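You operate a simulated robot arm through the tools that you are given. There is no shell and no other tool. Be economical: measure what you need, move in short steps, check, and stop when the job is done.

Carry out the task below with a simulated robot arm. There is one attempt and no reset: what you move stays moved.

TASK
Put the gold capsule from the long arm of the desk on the white soap dish there and the green capsule on top of the blue bath thermometer. Then put the plant pot in the grey caddy on the wooden side of the desk.
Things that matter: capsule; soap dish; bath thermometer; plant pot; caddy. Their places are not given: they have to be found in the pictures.

It is judged by the outcome, as a careful person would: the job done as asked, and still so three seconds after it is handed in. It fails if anything else is knocked over, pushed out of place, dropped, spilled or broken.

THE ROBOT
A 7-joint arm with a two-finger parallel gripper, fixed in place. Base frame: the origin is at the foot of the arm, x ahead of it, y to its left, z up; the work surface is at about z = 0. Lengths are in mm, angles in degrees, forces in N, time in s.
With the tool pointing down near the work surface it reaches from about 220 to 580 mm from the base axis. Its first joint turns from -66.0 to 66.0 degrees. Payload 2.5 kg.
Tool frame: the origin (TCP) lies between the finger pads and is the grasp point; the fingertips stand 23 mm ahead of it; z points along the fingers, y is the line along which they close. The gripper opens to 94 mm. The fingers are 38 mm wide and 10 mm thick; the gripper's body (54 by 96 mm) begins 39 mm behind the TCP.
Orientation is that of the tool frame in the base frame, as [roll, pitch, yaw] about the fixed x, y, z axes, in that order (R = Rz(yaw) Ry(pitch) Rx(roll)). With the fingers straight down and closing along the base's y, the tool's x points along the base's -x, its y along +y and its z along -z.

THE INTERFACE
- The arm moves only by the tool jog_arm. Its argument "commands" is one flat list of numbers, 7 for each row, row after row: the shift along the base's x, y, z in units of 20 mm (1.0 is 20 mm), then the turn, a rotation vector about the base's x, y, z in units of 6 degrees (1.0 is 6 degrees), then the finger opening in cm, from 0 to 9.4. In form: [dx, dy, dz, rx, ry, rz, hand, dx, dy, dz, rx, ry, rz, hand, ...]. A call has 1 to 8 rows; each row shifts and turns the commanded pose from where the row before left it. A call with a number of a shift or a turn outside -1 to 1 is refused whole. A row lasts 0.2 s, in which the tool goes at most 50 mm and 8.6 degrees; a call with a longer step from one row to the next is refused whole, and so is a gripper value outside its range. A pose out of reach is approached as far as the arm can. The call stops where the force on the tool passes 40 N (or 10 N more than at its start, if that is more) or the arm is blocked; 0.2 s more then pass. The fingers move at their own pace (about 108 mm/s each) and stop on an object; they squeeze with about 36 N. The grip force told is the motor's: it shows also when the fingers shut on nothing. Time passes only in rows, and 0.2 s behind the last, so rows that do not move let the fingers close. It gives the time, the measured TCP pose, the force on the tool (base axes), the opening and the grip force at its end, in the units of the frame above (readings bear some noise).
- Cameras (640 x 400 px; columns grow to the right, rows downward): "scene" is fixed at [141.1, -437.9, 525.2]; the picture's right is [0.62, -0.78, 0.00], its down [-0.51, -0.40, -0.76] and it looks along [0.60, 0.48, -0.65] (base axes); focal length 224 px, centre (320, 200). "wrist" rides on the gripper at [-39, 0, -44] in the tool frame; the picture's right is [0.00, -1.00, 0.00], its down [0.97, 0.00, -0.24] and it looks along [0.24, 0.00, 0.97] (tool axes); focal length 218 px, centre (320, 200).
- grab_frame(camera): a new picture of that camera. No time passes.
- point_at(camera, pixels): for up to 12 pixels [column, row] of the newest picture of that camera ("zoom" is the newest enlarged one), the place [x, y, z] in the base frame of the surface seen there, good to about 2 mm, but the place of the scene camera against the robot may be out by one fixed shift of up to 25 mm in any direction. No time passes.
- zoom(camera, box): a new picture of the part [left, top, right, bottom] of that camera's present view, enlarged. No time passes.
- close_job(): hands the job in; it is judged then, once.

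Work in short steps. Measure before you move; look again where a grasp or a placing could have gone wrong, and mend it. You have 80 turns and 34 pictures in all, those below and enlarged ones among them. Open the gripper and draw the arm clear of the work before you hand the job in, unless the task says otherwise; then end with one line.

The tools are called after "Emit:" as a command line: name --argument value ..., lists and objects as JSON in quotes. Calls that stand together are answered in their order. jog_arm: Moves the arm, as the interface text tells. Its arguments: {"type":"object","properties":{"commands":{"type":"array","items":{"type":"number"}}},"required":["commands"]} The other tools are called the same way: grab_frame (camera) takes a picture; point_at (camera, pixels) gives the place of the surface under pixels of a picture; zoom (camera, box) takes an enlarged picture of a part of a camera's view; close_job () hands the job in.

At the start:

```text
t: 0.0
position: [376.4, 35.9, 305.3]
tcp_rot: [180.0, 0.0, 179.9]
force: [0.6, -0.5, -0.6]
finger_gap: 93.9
finger_force: 0.0
```

scene: 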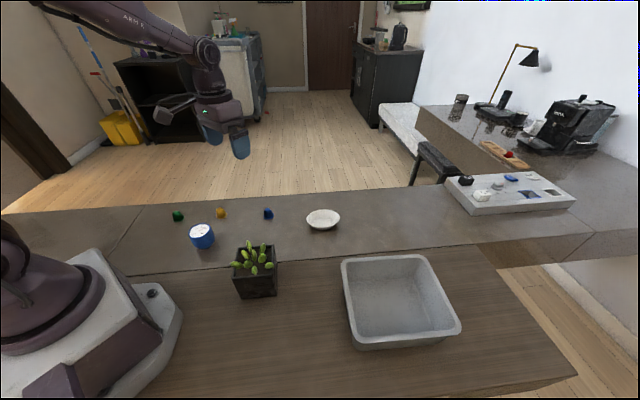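
wrist: 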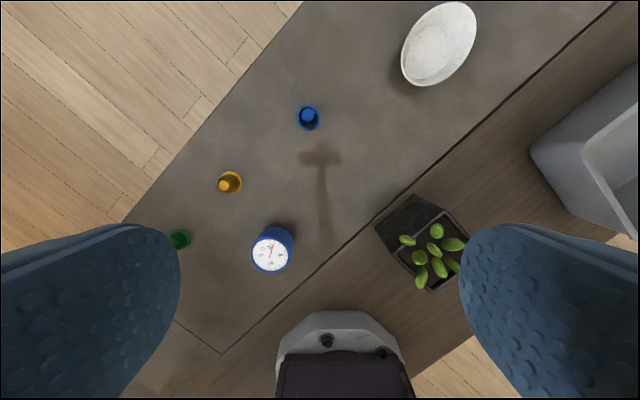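

The wrist picture shows green (180,239), gold (230,182), blue capsule (309,118), thermometer (271,249), dish (438,45), plant (430,240) and caddy. I measure them with both cameras.

Emit:
point_at --camera "wrist" --pixels '[[182, 239], [225, 185], [236, 178], [309, 114], [272, 250], [438, 45], [432, 65], [408, 212], [437, 215], [465, 235], [432, 290], [395, 235]]'

Emit:
point_at --camera "scene" --pixels '[[178, 214], [221, 212], [268, 213], [202, 231], [323, 219], [342, 260], [425, 256], [460, 328], [352, 345], [395, 295], [236, 268], [276, 265]]'

Emit:
zoom --camera "wrist" --box '[150, 90, 350, 290]'

Emit:
zoom --camera "scene" --box '[150, 190, 350, 315]'

```text
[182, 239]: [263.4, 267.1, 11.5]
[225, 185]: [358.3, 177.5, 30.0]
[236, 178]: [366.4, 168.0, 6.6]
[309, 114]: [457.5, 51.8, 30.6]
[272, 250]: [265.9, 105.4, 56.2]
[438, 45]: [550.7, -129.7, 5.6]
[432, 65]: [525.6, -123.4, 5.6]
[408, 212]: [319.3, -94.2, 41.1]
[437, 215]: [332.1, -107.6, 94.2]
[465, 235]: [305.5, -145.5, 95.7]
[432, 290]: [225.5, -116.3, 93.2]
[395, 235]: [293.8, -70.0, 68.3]
```

```text
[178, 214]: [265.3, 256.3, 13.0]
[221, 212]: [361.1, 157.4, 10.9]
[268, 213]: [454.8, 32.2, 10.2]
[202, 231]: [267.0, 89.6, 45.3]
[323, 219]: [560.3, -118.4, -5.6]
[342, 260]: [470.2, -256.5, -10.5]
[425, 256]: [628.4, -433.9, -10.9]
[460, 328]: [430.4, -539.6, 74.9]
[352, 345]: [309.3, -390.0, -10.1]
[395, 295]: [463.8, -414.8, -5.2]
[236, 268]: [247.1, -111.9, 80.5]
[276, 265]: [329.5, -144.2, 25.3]
```

```text
2.00 times, centred on (250, 190) of wrist
```

zoom: 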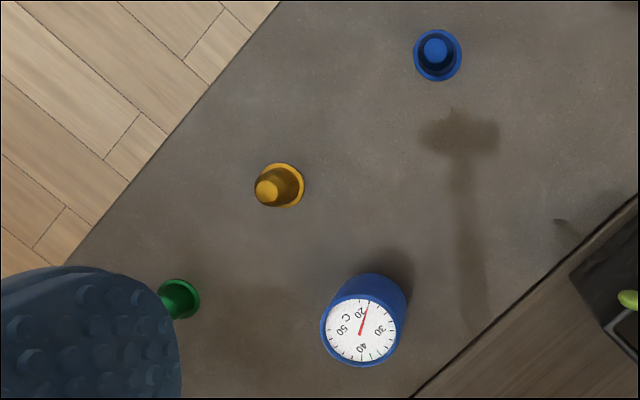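

```text
3.20 times, centred on (250, 252) of scene
```

zoom: 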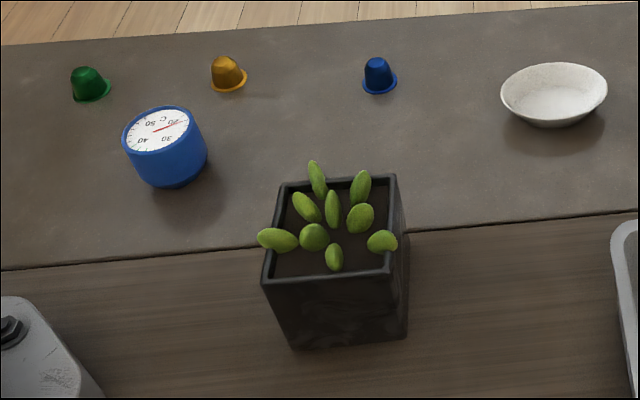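

Objects are located in the base frame by the wrist: gold ≈(358,180), green ≈(263,267), thermometer ≈(266,105) with its top at 56, dish ≈(545,-127). I move above the gold capsule.

Emit:
jog_arm --commands '[-0.115, 0.9, -1, 0, 0, 0, 9.4, -0.115, 0.9, -1, 0, 0, 0, 9.4, -0.115, 0.9, -1, 0, 0, 0, 9.4, -0.115, 0.9, -1, 0, 0, 0, 9.4, -0.115, 0.9, -1, 0, 0, 0, 9.4, -0.115, 0.9, -1, 0, 0, 0, 9.4, -0.115, 0.9, -1, 0, 0, 0, 9.4, -0.115, 0.9, -1, 0, 0, 0, 9.4]'

Emit:
grab_frame --camera "wrist"

```text
t: 1.8
position: [356.0, 179.1, 146.7]
tcp_rot: [-180.0, 0.1, -179.9]
force: [-0.5, 0.5, -0.3]
finger_gap: 94.2
finger_force: 0.0
```

```text
29 pictures are left
```

wrist: 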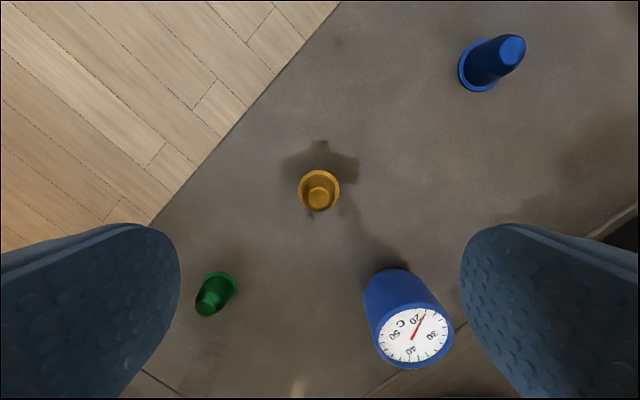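

Gold sits at (319,190), which is directly below the TCP. I measure green and the thermometer dial, then descend to grasp.

Emit:
point_at --camera "wrist" --pixels '[[207, 302], [228, 282], [415, 335], [378, 343], [448, 325], [419, 309], [408, 363], [318, 193], [303, 185], [325, 150]]'

Emit:
jog_arm --commands '[0.05, 0, -1, 0, 0, 0, 9.4, 0, 0, -1, 0, 0, 0, 8, 0, 0, -1, 0, 0, 0, 7, 0, 0, -1, 0, 0, 0, 7, 0, 0, -1, 0, 0, 0, 7, 0, 0, -1, 0, 0, 0, 7, 0, 0, 0, 0, 0, 0, 7]'

```text
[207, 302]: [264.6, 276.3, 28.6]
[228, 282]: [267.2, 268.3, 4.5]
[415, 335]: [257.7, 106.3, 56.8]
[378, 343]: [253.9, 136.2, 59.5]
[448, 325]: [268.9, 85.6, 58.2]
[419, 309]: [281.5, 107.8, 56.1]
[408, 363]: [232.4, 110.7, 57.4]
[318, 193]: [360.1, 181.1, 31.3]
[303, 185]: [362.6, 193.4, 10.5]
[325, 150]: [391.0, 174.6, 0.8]
```

```text
t: 3.4
position: [357.5, 179.8, 26.2]
tcp_rot: [-180.0, 0.0, -180.0]
force: [-0.5, -0.4, -0.1]
finger_gap: 70.4
finger_force: 0.1
```

Tips are about 3 mm above the desk. I close on the capsule.

Emit:
jog_arm --commands '[0, 0, 0, 0, 0, 0, 2, 0, 0, 0, 0, 0, 0, 2, 0, 0, 0, 0, 0, 0, 2]'

Emit:
jog_arm --commands '[0, 0, 0.5, 0, 0, 0, 2, 0, 0, 1, 0, 0, 0, 2, 0, 0, 1, 0, 0, 0, 2, 0, 0, 1, 0, 0, 0, 2, 0, 0, 1, 0, 0, 0, 2]'

Emit:
grab_frame --camera "wrist"

```text
t: 4.2
position: [357.3, 180.5, 26.4]
tcp_rot: [-179.9, 0.0, 179.9]
force: [0.1, 0.6, -0.7]
finger_gap: 22.2
finger_force: 36.1
```

```text
t: 5.4
position: [357.6, 180.0, 117.3]
tcp_rot: [-180.0, -0.1, -179.9]
force: [-0.3, -0.3, -0.4]
finger_gap: 22.0
finger_force: 35.9
```

```text
28 pictures are left
```

wrist: 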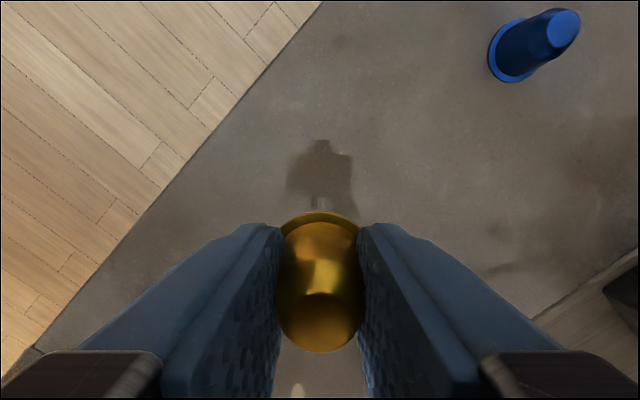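

The capsule is held upright. I carry it over the dish at about (545,-127).

Emit:
jog_arm --commands '[0.584, -0.96, 0.1, 0, 0, 0, 2, 0.584, -0.96, 0.1, 0, 0, 0, 2, 0.584, -0.96, 0.1, 0, 0, 0, 2, 0.584, -0.96, 0.1, 0, 0, 0, 2, 0.584, -0.96, 0.1, 0, 0, 0, 2, 0.584, -0.96, 0.1, 0, 0, 0, 2, 0.584, -0.96, 0.1, 0, 0, 0, 2, 0.584, -0.96, 0.1, 0, 0, 0, 2]'

Emit:
jog_arm --commands '[0.584, -0.96, 0.1, 0, 0, 0, 2, 0.584, -0.96, 0.1, 0, 0, 0, 2, 0.584, -0.96, 0.1, 0, 0, 0, 2, 0.584, -0.96, 0.1, 0, 0, 0, 2, 0.584, -0.96, 0.1, 0, 0, 0, 2, 0.584, -0.96, 0.1, 0, 0, 0, 2, 0.584, -0.96, 0.1, 0, 0, 0, 2, 0.584, -0.96, 0.1, 0, 0, 0, 2]'

Emit:
grab_frame --camera "wrist"

```text
t: 7.2
position: [452.1, 26.0, 130.7]
tcp_rot: [-180.0, -0.1, -179.9]
force: [0.5, 0.1, -0.3]
finger_gap: 23.3
finger_force: 36.1
```

```text
t: 9.0
position: [544.3, -128.5, 149.1]
tcp_rot: [-180.0, -0.1, -180.0]
force: [-0.2, 1.2, 0.6]
finger_gap: 23.3
finger_force: 36.3
```

```text
27 pictures are left
```

wrist: 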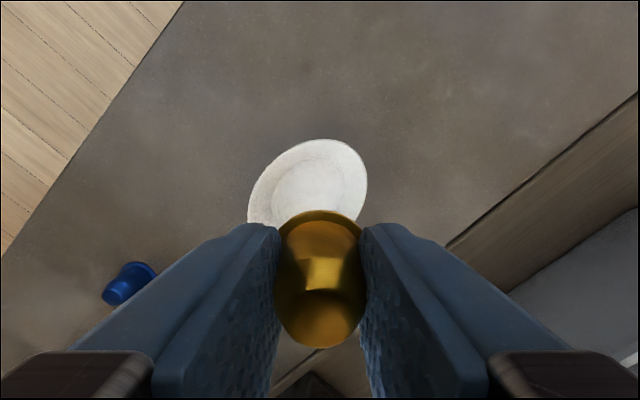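

I measure the dish's rim and floor.

Emit:
point_at --camera "wrist" --pixels '[[325, 142], [364, 180], [251, 215], [270, 170], [310, 190], [330, 185], [285, 210], [345, 165], [290, 195], [220, 150]]'

Emit:
zoom --camera "wrist" --box '[220, 120, 400, 240]'

Emit:
zoom --camera "scene" --box '[260, 150, 400, 240]'

```text
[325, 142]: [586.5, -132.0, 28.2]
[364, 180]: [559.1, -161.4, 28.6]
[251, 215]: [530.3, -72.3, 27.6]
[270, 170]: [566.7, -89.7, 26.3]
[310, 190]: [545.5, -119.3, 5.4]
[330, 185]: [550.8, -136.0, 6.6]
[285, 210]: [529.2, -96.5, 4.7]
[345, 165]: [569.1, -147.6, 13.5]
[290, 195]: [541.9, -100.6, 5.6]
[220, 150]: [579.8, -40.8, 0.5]
```

```text
3.33 times, centred on (310, 180) of wrist
```

zoom: 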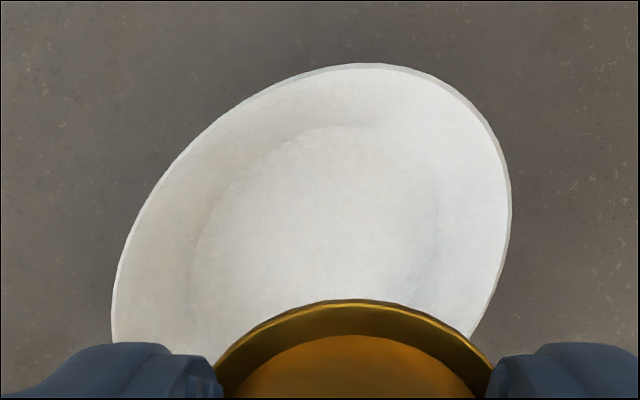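

```text
4.44 times, centred on (330, 195) of scene
```

zoom: 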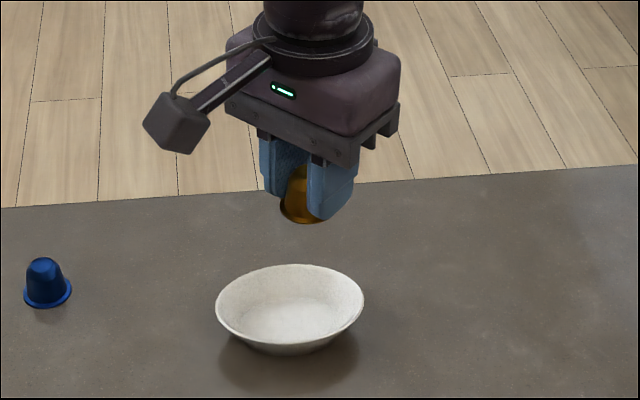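

Dish rim: an ellipse about 100×73 mm centred near (543,-117), long axis along (1,-1), floor at z≈5.5, rim at 28. I turn the fingers to close along the long axis and lower to above the rim.

Emit:
jog_arm --commands '[-0.008, 0.072, -0.5, 0, 0, 0.9375, 2, -0.008, 0.072, -0.5, 0, 0, 0.9375, 2, -0.008, 0.072, -0.5, 0, 0, 0.9375, 2, -0.008, 0.072, -0.5, 0, 0, 0.9375, 2, -0.008, 0.072, -0.5, 0, 0, 0.9375, 2, -0.008, 0.072, -0.5, 0, 0, 0.9375, 2, -0.008, 0.072, -0.5, 0, 0, 0.9375, 2, -0.008, 0.072, -0.5, 0, 0, 0.9375, 2]'

Emit:
grab_frame --camera "wrist"

Emit:
zoom --camera "scene" --box '[260, 150, 400, 240]'

```text
t: 10.8
position: [543.4, -114.7, 68.2]
tcp_rot: [179.9, 0.0, -134.9]
force: [-0.9, 0.2, -0.2]
finger_gap: 23.4
finger_force: 36.5
```

```text
24 pictures are left
```

wrist: 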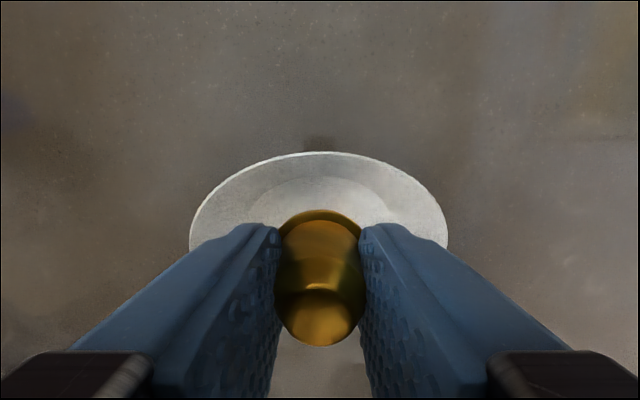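

```text
4.44 times, centred on (330, 195) of scene
```

zoom: 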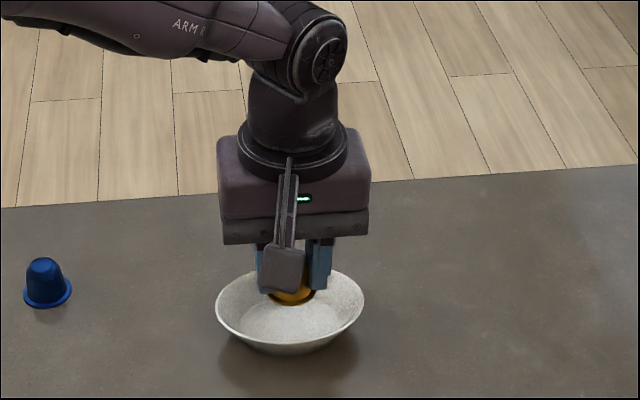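

Dish is centred below the tool (rim 190–447, top row 152). I lower carefully.

Emit:
jog_arm --commands '[0, 0, -0.5, 0, 0, 0, 2, 0, 0, -0.5, 0, 0, 0, 2, 0, 0, -0.4, 0, 0, 0, 2, 0, 0, -0.25, 0, 0, 0, 2]'

Emit:
jog_arm --commands '[0, 0, -0.07, 0, 0, 0, 2, 0, 0, 0, 0, 0, 0, 2]'

```text
t: 11.8
position: [542.5, -116.1, 33.6]
tcp_rot: [180.0, 0.0, -135.1]
force: [-0.4, -0.3, 0.2]
finger_gap: 23.5
finger_force: 36.1
```

```text
t: 12.4
position: [543.9, -115.4, 33.6]
tcp_rot: [180.0, 0.0, -135.0]
force: [-0.5, -0.1, 1.4]
finger_gap: 23.4
finger_force: 35.7
```

Emit:
jog_arm --commands '[0, 0, -0.07, 0, 0, 0, 2, 0, 0, 0, 0, 0, 0, 2]'

```text
t: 13.0
position: [544.8, -115.7, 32.2]
tcp_rot: [-179.9, 0.1, -135.0]
force: [-2.3, 1.4, 11.2]
finger_gap: 23.2
finger_force: 35.7
```

Contact shows (11 N up). I back off a hair, open a little, and rise.

Emit:
jog_arm --commands '[0, 0, 0.04, 0, 0, 0, 2, 0, 0, 0, 0, 0, 0, 2.8, 0, 0, 0, 0, 0, 0, 2.8]'

Emit:
jog_arm --commands '[0, 0, 0.25, 0, 0, 0, 2.9, 0, 0, 0.5, 0, 0, 0, 3.2, 0, 0, 1, 0, 0, 0, 4, 0, 0, 1, 0, 0, 0, 5, 0, 0, 1, 0, 0, 0, 6, 0, 0, 1, 0, 0, 0, 7]'

Emit:
grab_frame --camera "wrist"

```text
t: 13.8
position: [544.2, -115.2, 33.1]
tcp_rot: [180.0, 0.1, -135.0]
force: [0.4, -1.4, 0.3]
finger_gap: 29.0
finger_force: 0.8
```

```text
t: 15.2
position: [544.0, -115.5, 129.0]
tcp_rot: [179.9, 0.0, -135.2]
force: [0.2, 0.6, 0.4]
finger_gap: 69.8
finger_force: 0.1
```

```text
22 pictures are left
```

wrist: 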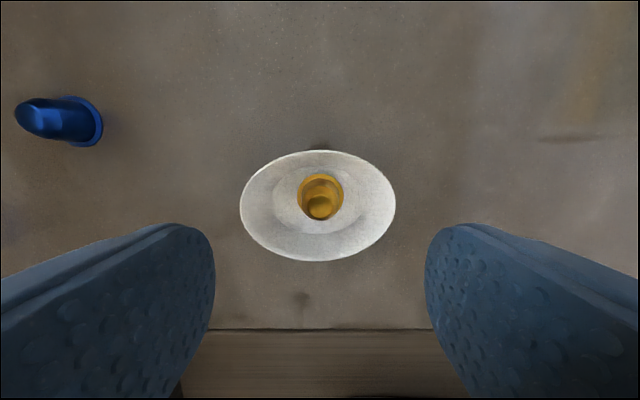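

Gold is on the dish floor, upright. I travel to above the green capsule at about (265,272), turning the tool back.

Emit:
jog_arm --commands '[-0.7, 0.97, 0, 0, 0, -0.9375, 8, -0.7, 0.97, 0, 0, 0, -0.9375, 9, -0.7, 0.97, 0, 0, 0, -0.9375, 9, -0.7, 0.97, 0, 0, 0, -0.9375, 9, -0.7, 0.97, 0, 0, 0, -0.9375, 9, -0.7, 0.97, 0, 0, 0, -0.9375, 9, -0.7, 0.97, 0, 0, 0, -0.9375, 9, -0.7, 0.97, 0, 0, 0, -0.9375, 9]'

Emit:
jog_arm --commands '[-0.7, 0.97, 0, 0, 0, 0, 9, -0.7, 0.97, 0, 0, 0, 0, 9, -0.7, 0.97, 0, 0, 0, 0, 9, -0.7, 0.97, 0, 0, 0, 0, 9, -0.7, 0.97, 0, 0, 0, 0, 9, -0.7, 0.97, 0, 0, 0, 0, 9, -0.7, 0.97, 0, 0, 0, 0, 9, -0.7, 0.97, 0, 0, 0, 0, 9]'

Emit:
jog_arm --commands '[-0.7, 0.97, 0, 0, 0, 0, 9, -0.7, 0.97, 0, 0, 0, 0, 9, -0.7, 0.97, 0, 0, 0, 0, 9, -0.7, 0.97, 0, 0, 0, 0, 9]'

Emit:
grab_frame --camera "wrist"

```text
t: 17.0
position: [432.7, 38.4, 128.0]
tcp_rot: [180.0, -0.1, 179.8]
force: [-1.1, -1.2, -0.2]
finger_gap: 89.7
finger_force: 0.0
```

```text
t: 18.8
position: [319.4, 193.8, 130.0]
tcp_rot: [179.9, -0.1, 180.0]
force: [0.0, 0.6, 0.4]
finger_gap: 90.2
finger_force: 0.0
```

```text
t: 19.8
position: [264.5, 270.5, 128.6]
tcp_rot: [179.9, 0.0, -179.9]
force: [0.3, 0.7, 0.0]
finger_gap: 90.0
finger_force: 0.0
```

```text
21 pictures are left
```

wrist: 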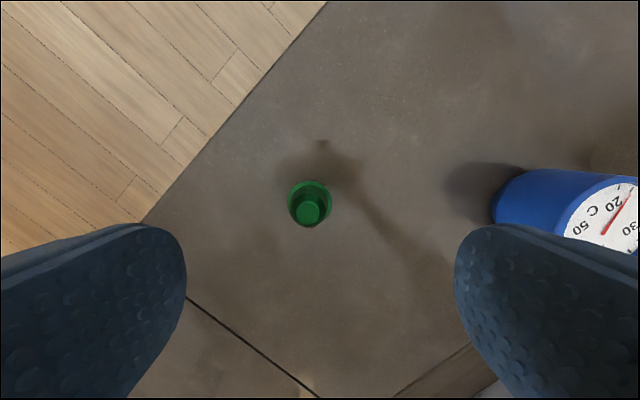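

Green's flange is centred at (310,203) against the expected (320,196), so I shift about -6 in x and +8 in y, then descend and grasp.

Emit:
jog_arm --commands '[-0.3, 0.4, -1, 0, 0, 0, 9, 0, 0, -1, 0, 0, 0, 8, 0, 0, -1, 0, 0, 0, 7, 0, 0, -1, 0, 0, 0, 7, 0, 0, -1, 0, 0, 0, 7, 0, 0, -0.12, 0, 0, 0, 7, 0, 0, 0, 0, 0, 0, 7]'

Emit:
jog_arm --commands '[0, 0, 0, 0, 0, 0, 2, 0, 0, 0, 0, 0, 0, 2, 0, 0, 0, 0, 0, 0, 2]'

Emit:
jog_arm --commands '[0, 0, 0.5, 0, 0, 0, 2, 0, 0, 1, 0, 0, 0, 2, 0, 0, 1, 0, 0, 0, 2, 0, 0, 1, 0, 0, 0, 2, 0, 0, 1, 0, 0, 0, 2, 0, 0, 1, 0, 0, 0, 2]'

Emit:
grab_frame --camera "wrist"

```text
t: 21.4
position: [258.3, 280.4, 25.6]
tcp_rot: [180.0, 0.0, -179.9]
force: [-0.3, 1.4, -0.2]
finger_gap: 69.9
finger_force: 0.1
```

```text
t: 22.2
position: [257.0, 281.1, 26.5]
tcp_rot: [180.0, 0.0, 180.0]
force: [-0.2, 0.3, 0.4]
finger_gap: 22.3
finger_force: 36.0
```

```text
t: 23.6
position: [257.7, 280.9, 135.4]
tcp_rot: [180.0, 0.0, -179.9]
force: [-0.2, -0.3, -0.2]
finger_gap: 22.3
finger_force: 35.5
```

```text
20 pictures are left
```

wrist: 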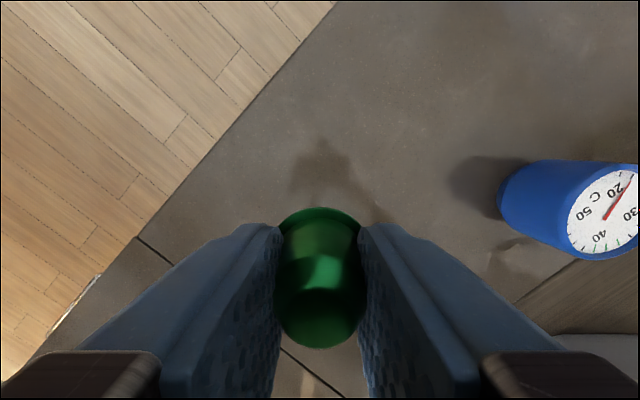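

Green is held. The thermometer's top centre is about (257.5,110,57); I move above it and look.

Emit:
jog_arm --commands '[0, -1, 0, 0, 0, 0, 2, 0, -1, 0, 0, 0, 0, 2, 0, -1, 0, 0, 0, 0, 2, 0, -1, 0, 0, 0, 0, 2, 0, -1, 0, 0, 0, 0, 2, 0, -1, 0, 0, 0, 0, 2, 0, -1, 0, 0, 0, 0, 2, 0, -1, 0, 0, 0, 0, 2]'

Emit:
jog_arm --commands '[0, -0.5, 0, 0, 0, 0, 2, 0, 0, 0, 0, 0, 0, 2]'

Emit:
grab_frame --camera "wrist"

```text
t: 25.4
position: [258.2, 120.3, 133.7]
tcp_rot: [-180.0, 0.0, -180.0]
force: [-0.8, 0.5, 0.0]
finger_gap: 21.9
finger_force: 36.0
```

```text
t: 26.0
position: [258.7, 110.4, 135.4]
tcp_rot: [180.0, 0.0, -180.0]
force: [-0.4, 0.3, -0.6]
finger_gap: 22.0
finger_force: 35.8
```

```text
19 pictures are left
```

wrist: 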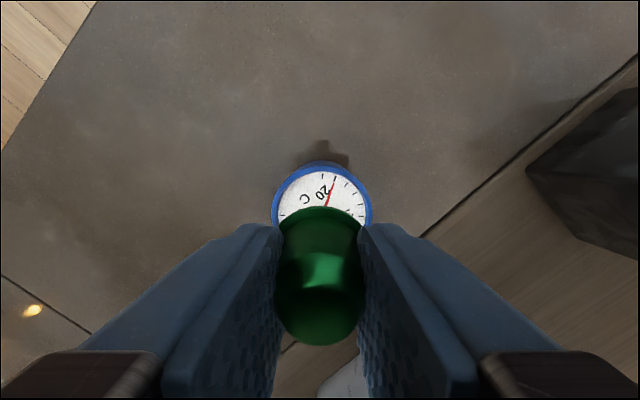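

Emit:
point_at --camera "wrist" --pixels '[[322, 164], [274, 205], [369, 205], [300, 190], [345, 195], [322, 200], [275, 220], [369, 220]]'

```text
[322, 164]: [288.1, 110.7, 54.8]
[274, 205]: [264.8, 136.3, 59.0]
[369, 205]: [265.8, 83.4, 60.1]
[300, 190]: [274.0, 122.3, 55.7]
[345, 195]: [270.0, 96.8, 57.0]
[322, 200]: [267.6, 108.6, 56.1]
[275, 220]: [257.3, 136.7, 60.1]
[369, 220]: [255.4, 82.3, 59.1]
```

Dial face z≈56, rim ≈59, centre ≈(260,109.5). I shift +1.5 in x and lower in steps.

Emit:
jog_arm --commands '[0.08, 0, -1, 0, 0, 0, 2, 0, 0, -1, 0, 0, 0, 2, 0, 0, -0.3, 0, 0, 0, 2, 0, 0, -0.2, 0, 0, 0, 2, 0, 0, 0, 0, 0, 0, 2]'

Emit:
jog_arm --commands '[0, 0, -0.05, 0, 0, 0, 2, 0, 0, 0, 0, 0, 0, 2]'

```text
t: 27.2
position: [261.1, 110.3, 86.4]
tcp_rot: [180.0, 0.1, 180.0]
force: [-0.6, 0.1, 13.9]
finger_gap: 23.7
finger_force: 35.8
```

```text
t: 27.8
position: [260.3, 111.4, 84.9]
tcp_rot: [179.9, 0.2, 180.0]
force: [-1.3, -2.1, 34.9]
finger_gap: 23.8
finger_force: 35.9
```

Contact is firm (35 N); I back off to light contact.

Emit:
jog_arm --commands '[0, 0, 0.06, 0, 0, 0, 2, 0, 0, 0, 0, 0, 0, 2]'

Emit:
zoom --camera "scene" --box '[150, 170, 270, 260]'

```text
t: 28.4
position: [260.1, 110.9, 86.5]
tcp_rot: [179.9, 0.0, -180.0]
force: [4.0, 1.9, 11.5]
finger_gap: 23.7
finger_force: 36.1
```

```text
4.44 times, centred on (210, 215) of scene
```

zoom: 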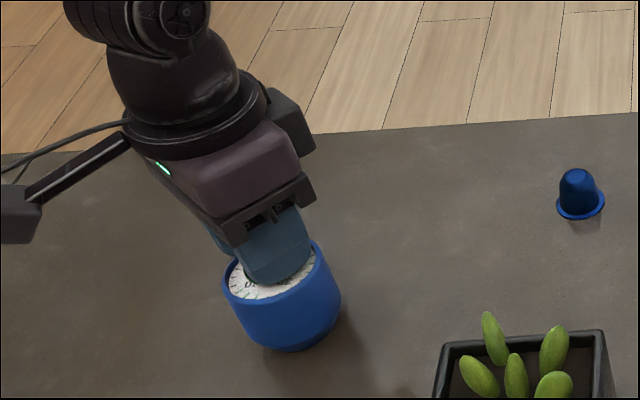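

Emit:
jog_arm --commands '[0, 0, 0.03, 0, 0, 0, 2, 0, 0, 0, 0, 0, 0, 2.6, 0, 0, 0, 0, 0, 0, 3, 0, 0, 0, 0, 0, 0, 3]'

Emit:
jog_arm --commands '[0, 0, 0.2, 0, 0, 0, 3.2, 0, 0, 0.5, 0, 0, 0, 3.8, 0, 0, 1, 0, 0, 0, 5, 0, 0, 1, 0, 0, 0, 6, 0, 0, 1, 0, 0, 0, 7, 0, 0, 1, 0, 0, 0, 8]'

Emit:
grab_frame --camera "wrist"

Emit:
zoom --camera "scene" --box '[150, 170, 270, 260]'

```text
t: 29.4
position: [259.4, 109.8, 86.9]
tcp_rot: [-180.0, 0.0, -179.9]
force: [-0.4, -0.2, 0.4]
finger_gap: 30.0
finger_force: 0.1
```

```text
t: 30.8
position: [261.5, 109.0, 180.6]
tcp_rot: [-179.9, -0.1, 180.0]
force: [0.1, 0.4, 0.4]
finger_gap: 80.1
finger_force: 0.1
```

```text
17 pictures are left
```

wrist: 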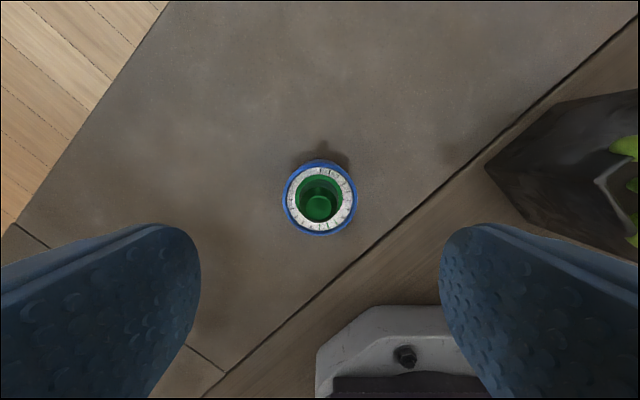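

```text
4.44 times, centred on (210, 215) of scene
```

zoom: 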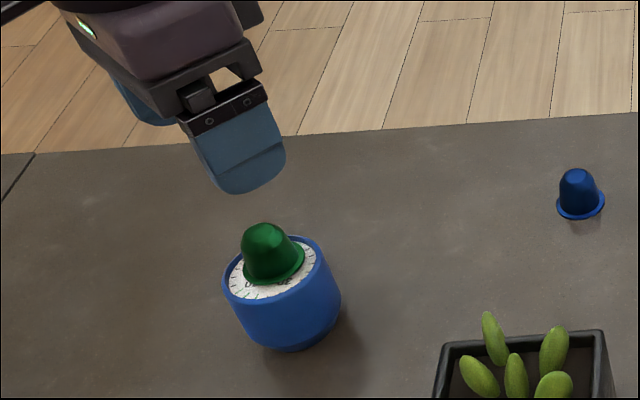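

Green stands centred on the thermometer. Next I rise and go over the pot (~(285,-112)) to measure it.

Emit:
jog_arm --commands '[0.1, -1, 0.4, 0, 0, 0, 9.4, 0.1, -1, 0.4, 0, 0, 0, 9.4, 0.1, -1, 0.4, 0, 0, 0, 9.4, 0.1, -1, 0.4, 0, 0, 0, 9.4, 0.1, -1, 0.4, 0, 0, 0, 9.4, 0.1, -1, 0.4, 0, 0, 0, 9.4, 0.1, -1, 0.4, 0, 0, 0, 9.4, 0.1, -1, 0.4, 0, 0, 0, 9.4]'

Emit:
jog_arm --commands '[0.1, -1, 0, 0, 0, 0, 9.4, 0.1, -1, 0, 0, 0, 0, 9.4, 0.1, -1, 0, 0, 0, 0, 9.4]'

Emit:
grab_frame --camera "wrist"

```text
t: 32.6
position: [275.4, -48.5, 243.8]
tcp_rot: [180.0, 0.0, 180.0]
force: [-0.4, 0.2, 0.0]
finger_gap: 93.8
finger_force: 0.1
```

```text
t: 33.4
position: [281.4, -110.6, 244.7]
tcp_rot: [-180.0, 0.0, -179.9]
force: [-0.3, -0.3, 0.1]
finger_gap: 94.1
finger_force: 0.0
```

```text
15 pictures are left
```

wrist: 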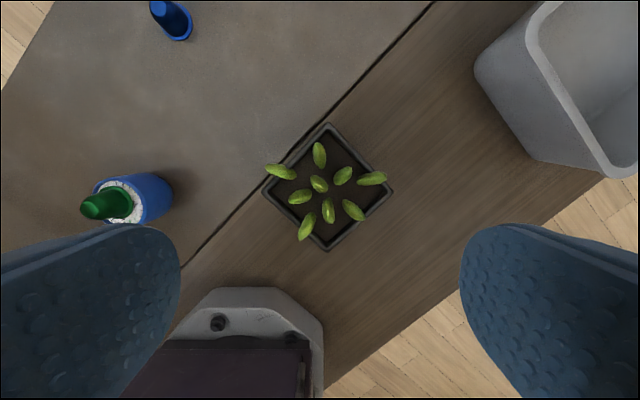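

Emit:
point_at --camera "wrist" --pixels '[[326, 127], [388, 190], [330, 248], [267, 191], [357, 157], [360, 221], [298, 220], [272, 170], [378, 177], [318, 182], [306, 226], [320, 150]]'

Emit:
zoom --camera "wrist" --box '[240, 110, 410, 265]'

Emit:
grab_frame --camera "scene"

```text
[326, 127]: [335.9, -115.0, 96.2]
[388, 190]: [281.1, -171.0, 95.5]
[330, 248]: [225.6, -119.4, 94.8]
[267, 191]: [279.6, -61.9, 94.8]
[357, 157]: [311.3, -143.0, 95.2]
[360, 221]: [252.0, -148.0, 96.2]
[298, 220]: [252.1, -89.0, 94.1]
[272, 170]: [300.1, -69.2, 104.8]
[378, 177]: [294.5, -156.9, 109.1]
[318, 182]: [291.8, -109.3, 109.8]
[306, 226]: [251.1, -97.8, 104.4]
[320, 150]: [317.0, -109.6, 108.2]
```

```text
2.58 times, centred on (325, 188) of wrist
```

zoom: 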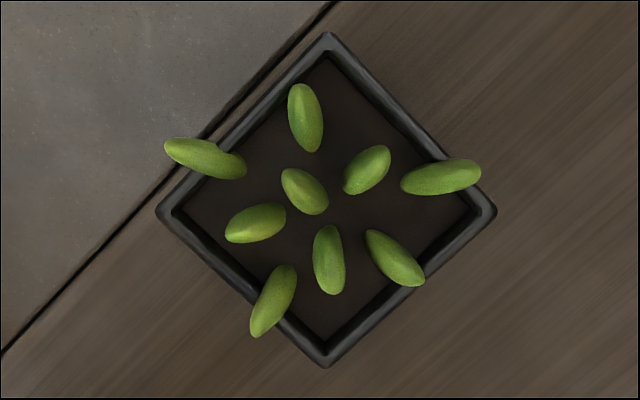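

```text
13 pictures are left
```

scene: 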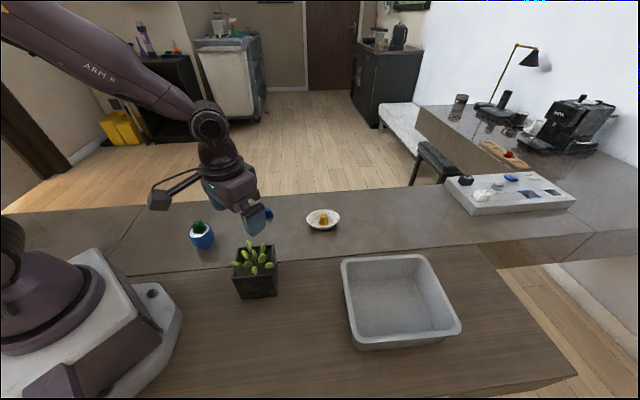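

Pot: square, about 81 mm side, rim z≈96, centre ≈(280,-117), sides at 45°. Leaf overhang is smallest for a NW–SE grip shifted toward the upper corner. First I measure the caddy with the scene camera, using pot and dish to calibrate the shift.

Emit:
zoom --camera "scene" --box '[220, 230, 480, 360]'

Emit:
point_at --camera "scene" --pixels '[[345, 262], [422, 257], [457, 327], [355, 343], [358, 276], [415, 276], [438, 318], [365, 327], [385, 262], [325, 219], [200, 228], [347, 300]]'

```text
2.46 times, centred on (350, 295) of scene
```

zoom: 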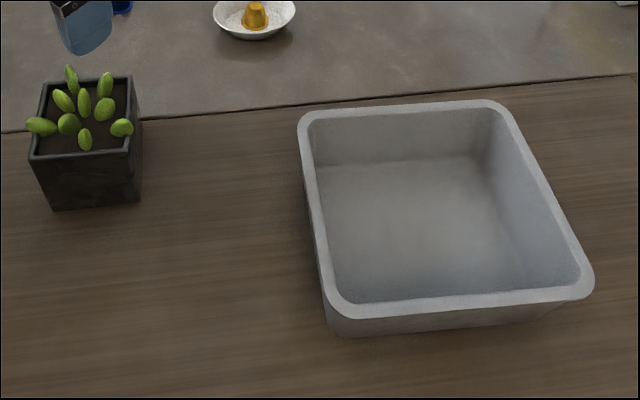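

```text
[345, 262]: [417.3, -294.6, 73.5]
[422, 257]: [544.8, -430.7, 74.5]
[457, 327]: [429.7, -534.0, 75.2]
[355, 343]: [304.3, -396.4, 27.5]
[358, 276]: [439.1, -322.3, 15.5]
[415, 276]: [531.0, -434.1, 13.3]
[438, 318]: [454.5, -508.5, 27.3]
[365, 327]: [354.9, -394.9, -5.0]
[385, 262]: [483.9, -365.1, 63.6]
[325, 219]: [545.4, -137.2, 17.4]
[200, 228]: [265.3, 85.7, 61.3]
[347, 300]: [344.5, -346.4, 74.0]
```

Emit:
point_at --camera "zoom" --pixels '[[48, 84], [129, 79], [126, 152], [31, 157], [303, 118], [497, 104], [588, 285], [340, 312], [330, 165], [345, 285], [480, 160], [560, 270]]'

```text
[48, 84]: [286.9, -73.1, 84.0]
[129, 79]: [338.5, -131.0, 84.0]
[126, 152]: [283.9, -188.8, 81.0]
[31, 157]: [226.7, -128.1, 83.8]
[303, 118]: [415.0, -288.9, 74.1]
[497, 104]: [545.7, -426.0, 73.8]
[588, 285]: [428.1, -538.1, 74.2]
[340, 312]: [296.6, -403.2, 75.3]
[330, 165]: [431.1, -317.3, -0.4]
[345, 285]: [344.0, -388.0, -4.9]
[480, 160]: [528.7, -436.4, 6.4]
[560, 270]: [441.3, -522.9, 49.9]
```

The shift is about (+3,-14,-12.5). Caddy rim is about 190×164 mm at z≈87, corners (412,-275),(543,-412),(425,-524),(294,-389), floor z≈8, also at 45°. I go empty above the intended spot to check reach and measure with the wrist, turning the tool -44.3°.

Emit:
jog_arm --commands '[0.457, -0.994, 0, 0, 0, -0.923, 9.4, 0.457, -0.994, 0, 0, 0, -0.923, 9.4, 0.457, -0.994, 0, 0, 0, -0.923, 9.4, 0.457, -0.994, 0, 0, 0, -0.923, 9.4, 0.457, -0.994, 0, 0, 0, -0.923, 9.4, 0.457, -0.994, 0, 0, 0, -0.923, 9.4, 0.457, -0.994, 0, 0, 0, -0.923, 9.4, 0.457, -0.994, 0, 0, 0, -0.923, 9.4]'

Emit:
jog_arm --commands '[0.457, -0.994, -0.35, 0, 0, 0, 9.4, 0.457, -0.994, -0.35, 0, 0, 0, 9.4, 0.457, -0.994, -0.35, 0, 0, 0, 9.4, 0.457, -0.994, -0.35, 0, 0, 0, 9.4, 0.457, -0.994, -0.35, 0, 0, 0, 9.4, 0.457, -0.994, -0.35, 0, 0, 0, 9.4, 0, 0, 0, 0, 0, 0, 9.4]'

Emit:
grab_frame --camera "wrist"

```text
t: 35.2
position: [356.1, -269.9, 244.6]
tcp_rot: [-180.0, 0.0, 135.6]
force: [-0.2, 0.4, -0.6]
finger_gap: 94.1
finger_force: 0.0
```

```text
t: 36.8
position: [408.9, -388.6, 202.0]
tcp_rot: [-180.0, -0.1, 135.7]
force: [0.4, -0.5, -0.1]
finger_gap: 94.0
finger_force: 0.2
```

```text
11 pictures are left
```

wrist: 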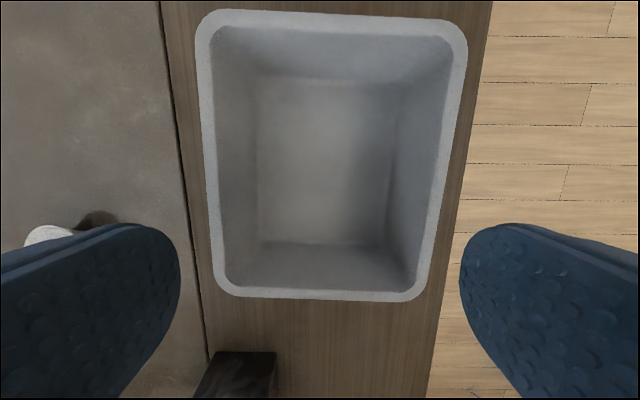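

Reach is fine here. I measure the caddy's inside from this view.

Emit:
point_at --camera "wrist" --pixels '[[217, 200], [435, 200], [320, 287], [330, 27], [258, 200], [388, 200], [320, 240], [325, 90], [320, 160], [207, 200], [447, 200], [320, 296]]'

```text
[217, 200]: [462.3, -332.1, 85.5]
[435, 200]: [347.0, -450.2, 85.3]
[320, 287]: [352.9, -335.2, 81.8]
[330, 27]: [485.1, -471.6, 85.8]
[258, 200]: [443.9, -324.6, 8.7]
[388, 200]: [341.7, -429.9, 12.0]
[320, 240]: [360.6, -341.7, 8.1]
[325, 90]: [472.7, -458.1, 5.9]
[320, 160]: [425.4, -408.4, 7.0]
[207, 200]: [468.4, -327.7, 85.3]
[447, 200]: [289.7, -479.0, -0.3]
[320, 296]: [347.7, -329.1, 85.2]
```

The inside is roomy (rim 165 mm wide, floor ~147×160, floor z≈8). Target TCP for placing ≈(405,-390). Now back over the pot with TCP at (289,-125), offset 12 mm from the pot centre to avoid leaves.

Emit:
jog_arm --commands '[-0.4275, 0.941, 0, 0, 0, 0, 9.4, -0.4275, 0.941, 0, 0, 0, 0, 9.4, -0.4275, 0.941, 0, 0, 0, 0, 9.4, -0.4275, 0.941, 0, 0, 0, 0, 9.4, -0.4275, 0.941, 0, 0, 0, 0, 9.4, -0.4275, 0.941, 0, 0, 0, 0, 9.4, -0.4275, 0.941, 0, 0, 0, 0, 9.4]'

Emit:
jog_arm --commands '[-0.4275, 0.941, 0, 0, 0, 0, 9.4, -0.4275, 0.941, 0, 0, 0, 0, 9.4, -0.4275, 0.941, 0, 0, 0, 0, 9.4, -0.4275, 0.941, 0, 0, 0, 0, 9.4, -0.4275, 0.941, 0, 0, 0, 0, 9.4, -0.4275, 0.941, 0, 0, 0, 0, 9.4, -0.4275, 0.941, -0.5, 0, 0, 0, 9.4, 0, 0, -0.5, 0, 0, 0, 9.4]'

Emit:
grab_frame --camera "wrist"

```text
t: 38.4
position: [348.6, -256.3, 200.6]
tcp_rot: [180.0, 0.0, 135.7]
force: [-0.5, 0.2, -0.1]
finger_gap: 94.2
finger_force: 0.0
```

```text
t: 40.2
position: [287.1, -125.4, 182.2]
tcp_rot: [180.0, 0.0, 135.7]
force: [-0.7, 0.3, 0.6]
finger_gap: 94.2
finger_force: 0.0
```

```text
10 pictures are left
```

wrist: 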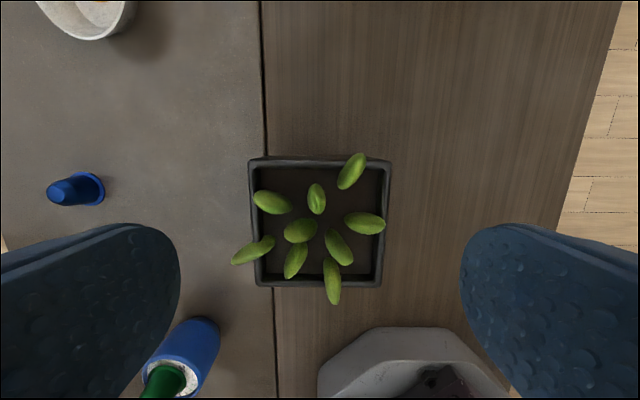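

Pot is centred between the fingers (cols 250–390). I shift 4 mm more away from the left leaf and descend to z≈88.

Emit:
jog_arm --commands '[0.16, -0.15, -1, 0, 0, 0, 9.4, 0, 0, -1, 0, 0, 0, 9.4, 0, 0, -1, 0, 0, 0, 9.4, 0, 0, 0, 0, 0, 0, 9.4]'

Emit:
grab_frame --camera "wrist"

```text
t: 41.2
position: [291.7, -129.1, 122.0]
tcp_rot: [-180.0, 0.0, 135.7]
force: [0.0, -0.4, -0.2]
finger_gap: 93.9
finger_force: 0.1
```

```text
9 pictures are left
```

wrist: 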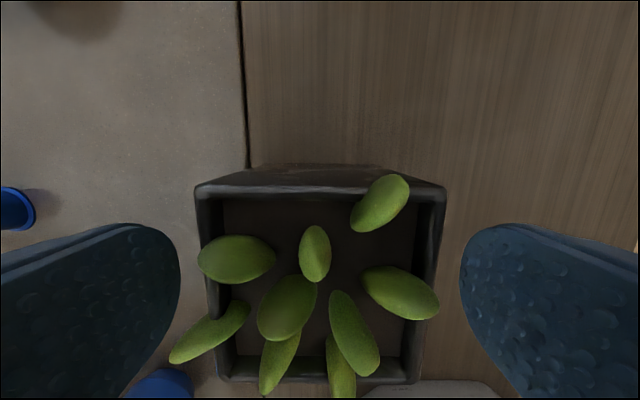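

The fingers clear the left leaf by about 6 mm. I descend to z≈88 and close.

Emit:
jog_arm --commands '[0, 0, -0.6, 0, 0, 0, 9.4, 0, 0, -0.6, 0, 0, 0, 9.4, 0, 0, -0.5, 0, 0, 0, 9.4, 0, 0, 0, 0, 0, 0, 9.4]'

Emit:
jog_arm --commands '[0, 0, 0, 0, 0, 0, 8.4, 0, 0, 0, 0, 0, 0, 7.5, 0, 0, 0, 0, 0, 0, 7, 0, 0, 0, 0, 0, 0, 7]'

```text
t: 42.2
position: [291.4, -128.4, 88.3]
tcp_rot: [-180.0, -0.1, 135.8]
force: [0.0, -1.0, -0.5]
finger_gap: 94.1
finger_force: 0.0
```

```text
t: 43.2
position: [291.5, -129.2, 88.2]
tcp_rot: [-179.9, 0.0, 135.7]
force: [-1.2, -0.4, -0.1]
finger_gap: 87.9
finger_force: 36.2
```

Gripped at 88 mm. I lift a little and look.

Emit:
jog_arm --commands '[0, 0, 0.25, 0, 0, 0, 6.5, 0, 0, 0.5, 0, 0, 0, 6.5, 0, 0, 0.5, 0, 0, 0, 6.5, 0, 0, 0, 0, 0, 0, 6.5]'

Emit:
zoom --camera "scene" --box '[180, 190, 340, 310]'

```text
t: 44.2
position: [292.2, -129.0, 112.7]
tcp_rot: [179.9, 0.0, 135.7]
force: [-0.7, 0.3, -5.8]
finger_gap: 87.5
finger_force: 35.8
```

```text
3.33 times, centred on (260, 250) of scene
```

zoom: 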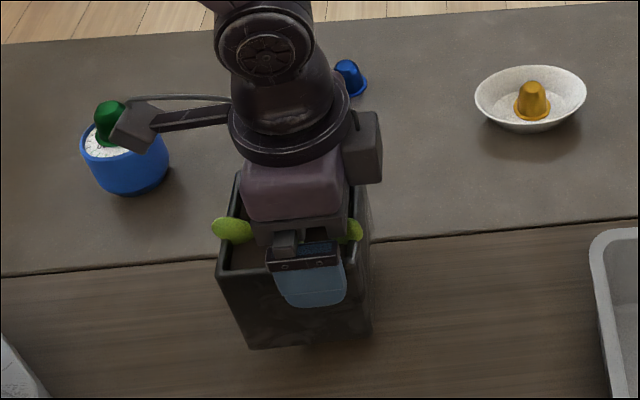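

The pot is lifted (≈0.6 kg). I raise it well above the caddy's rim, then carry it across.

Emit:
jog_arm --commands '[0, 0, 0.8, 0, 0, 0, 6.5, 0, 0, 0.8, 0, 0, 0, 6.5, 0, 0, 0.8, 0, 0, 0, 6.5, 0, 0, 0.8, 0, 0, 0, 6.5, 0, 0, 0.8, 0, 0, 0, 6.5, 0, 0, 0.8, 0, 0, 0, 6.5]'

Emit:
jog_arm --commands '[0.4125, -0.943, 0, 0, 0, 0, 6.5, 0.4125, -0.943, 0, 0, 0, 0, 6.5, 0.4125, -0.943, 0, 0, 0, 0, 6.5, 0.4125, -0.943, 0, 0, 0, 0, 6.5, 0.4125, -0.943, 0, 0, 0, 0, 6.5, 0.4125, -0.943, 0, 0, 0, 0, 6.5, 0.4125, -0.943, 0, 0, 0, 0, 6.5]'

Emit:
jog_arm --commands '[0.4125, -0.943, 0, 0, 0, 0, 6.5, 0.4125, -0.943, 0, 0, 0, 0, 6.5, 0.4125, -0.943, 0, 0, 0, 0, 6.5, 0.4125, -0.943, 0, 0, 0, 0, 6.5, 0.4125, -0.943, 0, 0, 0, 0, 6.5, 0.4125, -0.943, 0, 0, 0, 0, 6.5, 0.4125, -0.943, 0, 0, 0, 0, 6.5, 0, 0, 0, 0, 0, 0, 6.5]'

Emit:
grab_frame --camera "scene"

Emit:
grab_frame --camera "wrist"

```text
t: 45.6
position: [291.1, -129.3, 209.0]
tcp_rot: [180.0, 0.0, 135.6]
force: [-0.2, -0.3, -6.2]
finger_gap: 87.8
finger_force: 36.1
```

```text
t: 47.2
position: [349.2, -261.1, 209.7]
tcp_rot: [-180.0, -0.1, 135.6]
force: [-0.3, -0.1, -5.1]
finger_gap: 87.8
finger_force: 36.1
```

```text
t: 49.0
position: [406.6, -393.0, 209.9]
tcp_rot: [180.0, -0.1, 135.6]
force: [0.1, 0.7, -6.0]
finger_gap: 88.0
finger_force: 36.4
```

```text
7 pictures are left
```

scene: 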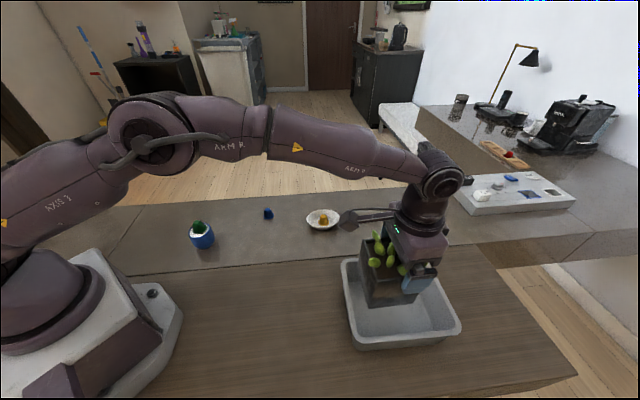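

```text
6 pictures are left
```

wrist: 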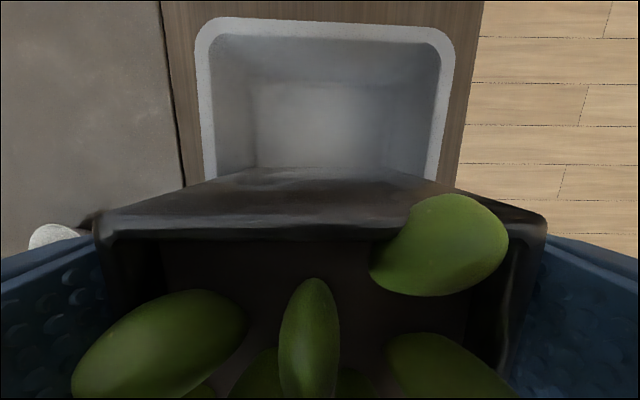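

The pot hangs over the caddy's near half, centred across. I shift 5 mm deeper and lower to just above the floor.

Emit:
jog_arm --commands '[0.18, -0.175, -0.5, 0, 0, 0, 6.5, 0, 0, -0.8, 0, 0, 0, 6.5, 0, 0, -0.8, 0, 0, 0, 6.5, 0, 0, -0.8, 0, 0, 0, 6.5, 0, 0, -0.8, 0, 0, 0, 6.5, 0, 0, -0.8, 0, 0, 0, 6.5, 0, 0, -0.7, 0, 0, 0, 6.5, 0, 0, 0, 0, 0, 0, 6.5]'

Emit:
jog_arm --commands '[0, 0, -0.12, 0, 0, 0, 6.5, 0, 0, 0, 0, 0, 0, 6.5]'

```text
t: 50.8
position: [410.2, -396.1, 102.9]
tcp_rot: [180.0, 0.1, 135.7]
force: [-0.6, 1.0, -6.2]
finger_gap: 87.7
finger_force: 35.6
```

```text
t: 51.4
position: [409.6, -397.7, 102.8]
tcp_rot: [180.0, -0.1, 135.8]
force: [0.1, -0.8, -5.4]
finger_gap: 87.7
finger_force: 35.5
```

Emit:
jog_arm --commands '[0, 0, -0.1, 0, 0, 0, 6.5, 0, 0, -0.08, 0, 0, 0, 6.5, 0, 0, 0, 0, 0, 0, 6.5]'

Emit:
jog_arm --commands '[0, 0, -0.08, 0, 0, 0, 6.5, 0, 0, 0, 0, 0, 0, 6.5]'

```text
t: 52.2
position: [408.9, -396.0, 99.6]
tcp_rot: [-180.0, 0.1, 135.7]
force: [0.3, -1.1, -5.3]
finger_gap: 88.0
finger_force: 35.7
```

```text
t: 52.8
position: [410.7, -396.7, 98.8]
tcp_rot: [179.9, 0.0, 135.7]
force: [0.4, -0.1, -4.7]
finger_gap: 87.9
finger_force: 36.0
```

Still carrying the full weight; I continue in 1.5 mm steps.

Emit:
jog_arm --commands '[0, 0, -0.08, 0, 0, 0, 6.5, 0, 0, 0, 0, 0, 0, 6.5]'

Emit:
jog_arm --commands '[0, 0, -0.06, 0, 0, 0, 6.5, 0, 0, 0, 0, 0, 0, 6.5]'

```text
t: 53.4
position: [409.3, -396.7, 96.9]
tcp_rot: [179.9, 0.0, 135.7]
force: [0.4, -0.1, -4.8]
finger_gap: 87.6
finger_force: 35.9
```

```text
t: 54.0
position: [410.5, -396.5, 94.6]
tcp_rot: [-180.0, 0.0, 135.7]
force: [-1.0, 0.0, -5.7]
finger_gap: 87.8
finger_force: 35.9
```

Emit:
jog_arm --commands '[0, 0, -0.06, 0, 0, 0, 6.5, 0, 0, 0, 0, 0, 0, 6.5]'

```text
t: 54.6
position: [409.8, -396.5, 94.7]
tcp_rot: [-180.0, 0.0, 135.7]
force: [-1.4, 4.6, 8.2]
finger_gap: 87.6
finger_force: 36.0
```

Contact with the floor (force turned to +8 N). I release and rise straight up.

Emit:
jog_arm --commands '[0, 0, 0.02, 0, 0, 0, 8.6, 0, 0, 0, 0, 0, 0, 9.4, 0, 0, 0, 0, 0, 0, 9.4, 0, 0, 0, 0, 0, 0, 9.4]'

Emit:
jog_arm --commands '[0, 0, 0.3, 0, 0, 0, 9.4, 0, 0, 0.6, 0, 0, 0, 9.4, 0, 0, 1, 0, 0, 0, 9.4, 0, 0, 1, 0, 0, 0, 9.4, 0, 0, 1, 0, 0, 0, 9.4, 0, 0, 1, 0, 0, 0, 9.4, 0, 0, 1, 0, 0, 0, 9.4]'

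Emit:
grab_frame --camera "wrist"

```text
t: 55.6
position: [410.1, -395.5, 93.5]
tcp_rot: [180.0, -0.1, 135.7]
force: [0.4, 0.2, 0.2]
finger_gap: 94.1
finger_force: 0.1
```

```text
t: 57.2
position: [410.6, -397.3, 213.6]
tcp_rot: [-179.9, 0.0, 135.8]
force: [-0.5, -0.9, -0.3]
finger_gap: 94.0
finger_force: 0.0
```

```text
5 pictures are left
```

wrist: 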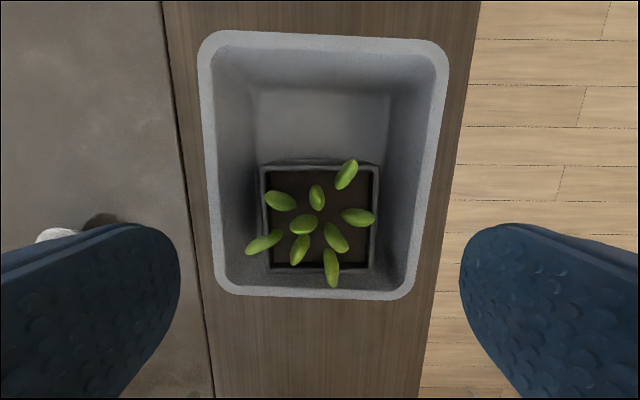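

The pot stands upright inside the caddy. I draw the arm clear toward the base and check the whole scene.

Emit:
jog_arm --commands '[-0.2, 0.8, 0.6, 0, 0, 0, 9.4, -0.2, 0.8, 0.6, 0, 0, 0, 9.4, -0.2, 0.8, 0.6, 0, 0, 0, 9.4, -0.2, 0.8, 0.6, 0, 0, 0, 9.4, -0.2, 0.8, 0.6, 0, 0, 0, 9.4, -0.2, 0.8, 0.6, 0, 0, 0, 9.4, -0.2, 0.8, 0.6, 0, 0, 0, 9.4, -0.2, 0.8, 0.6, 0, 0, 0, 9.4]'

Emit:
grab_frame --camera "scene"

```text
t: 59.0
position: [378.9, -268.6, 307.5]
tcp_rot: [180.0, 0.0, 135.7]
force: [0.5, 0.0, -0.8]
finger_gap: 94.0
finger_force: 0.1
```

```text
4 pictures are left
```

scene: 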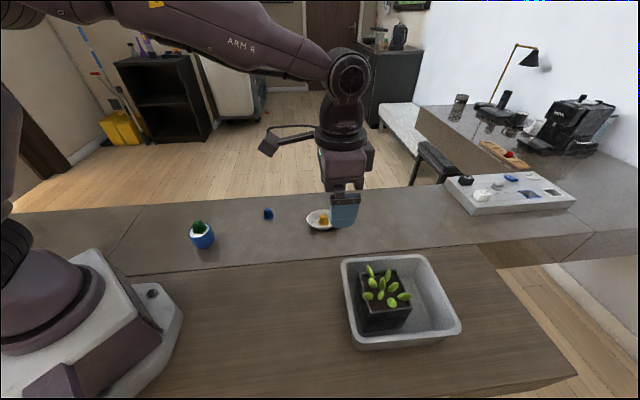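

Everything stands where it should: gold in the dish (323,219), green on the thermometer (199,228), pot in the caddy (385,300). The arm is clear, so I hand in.

Emit:
close_job

```text
The job is handed in.
```

The gold capsule is on the white soap dish, the green capsule is on top of the blue bath thermometer, and the plant pot is upright in the grey caddy; nothing else was moved.
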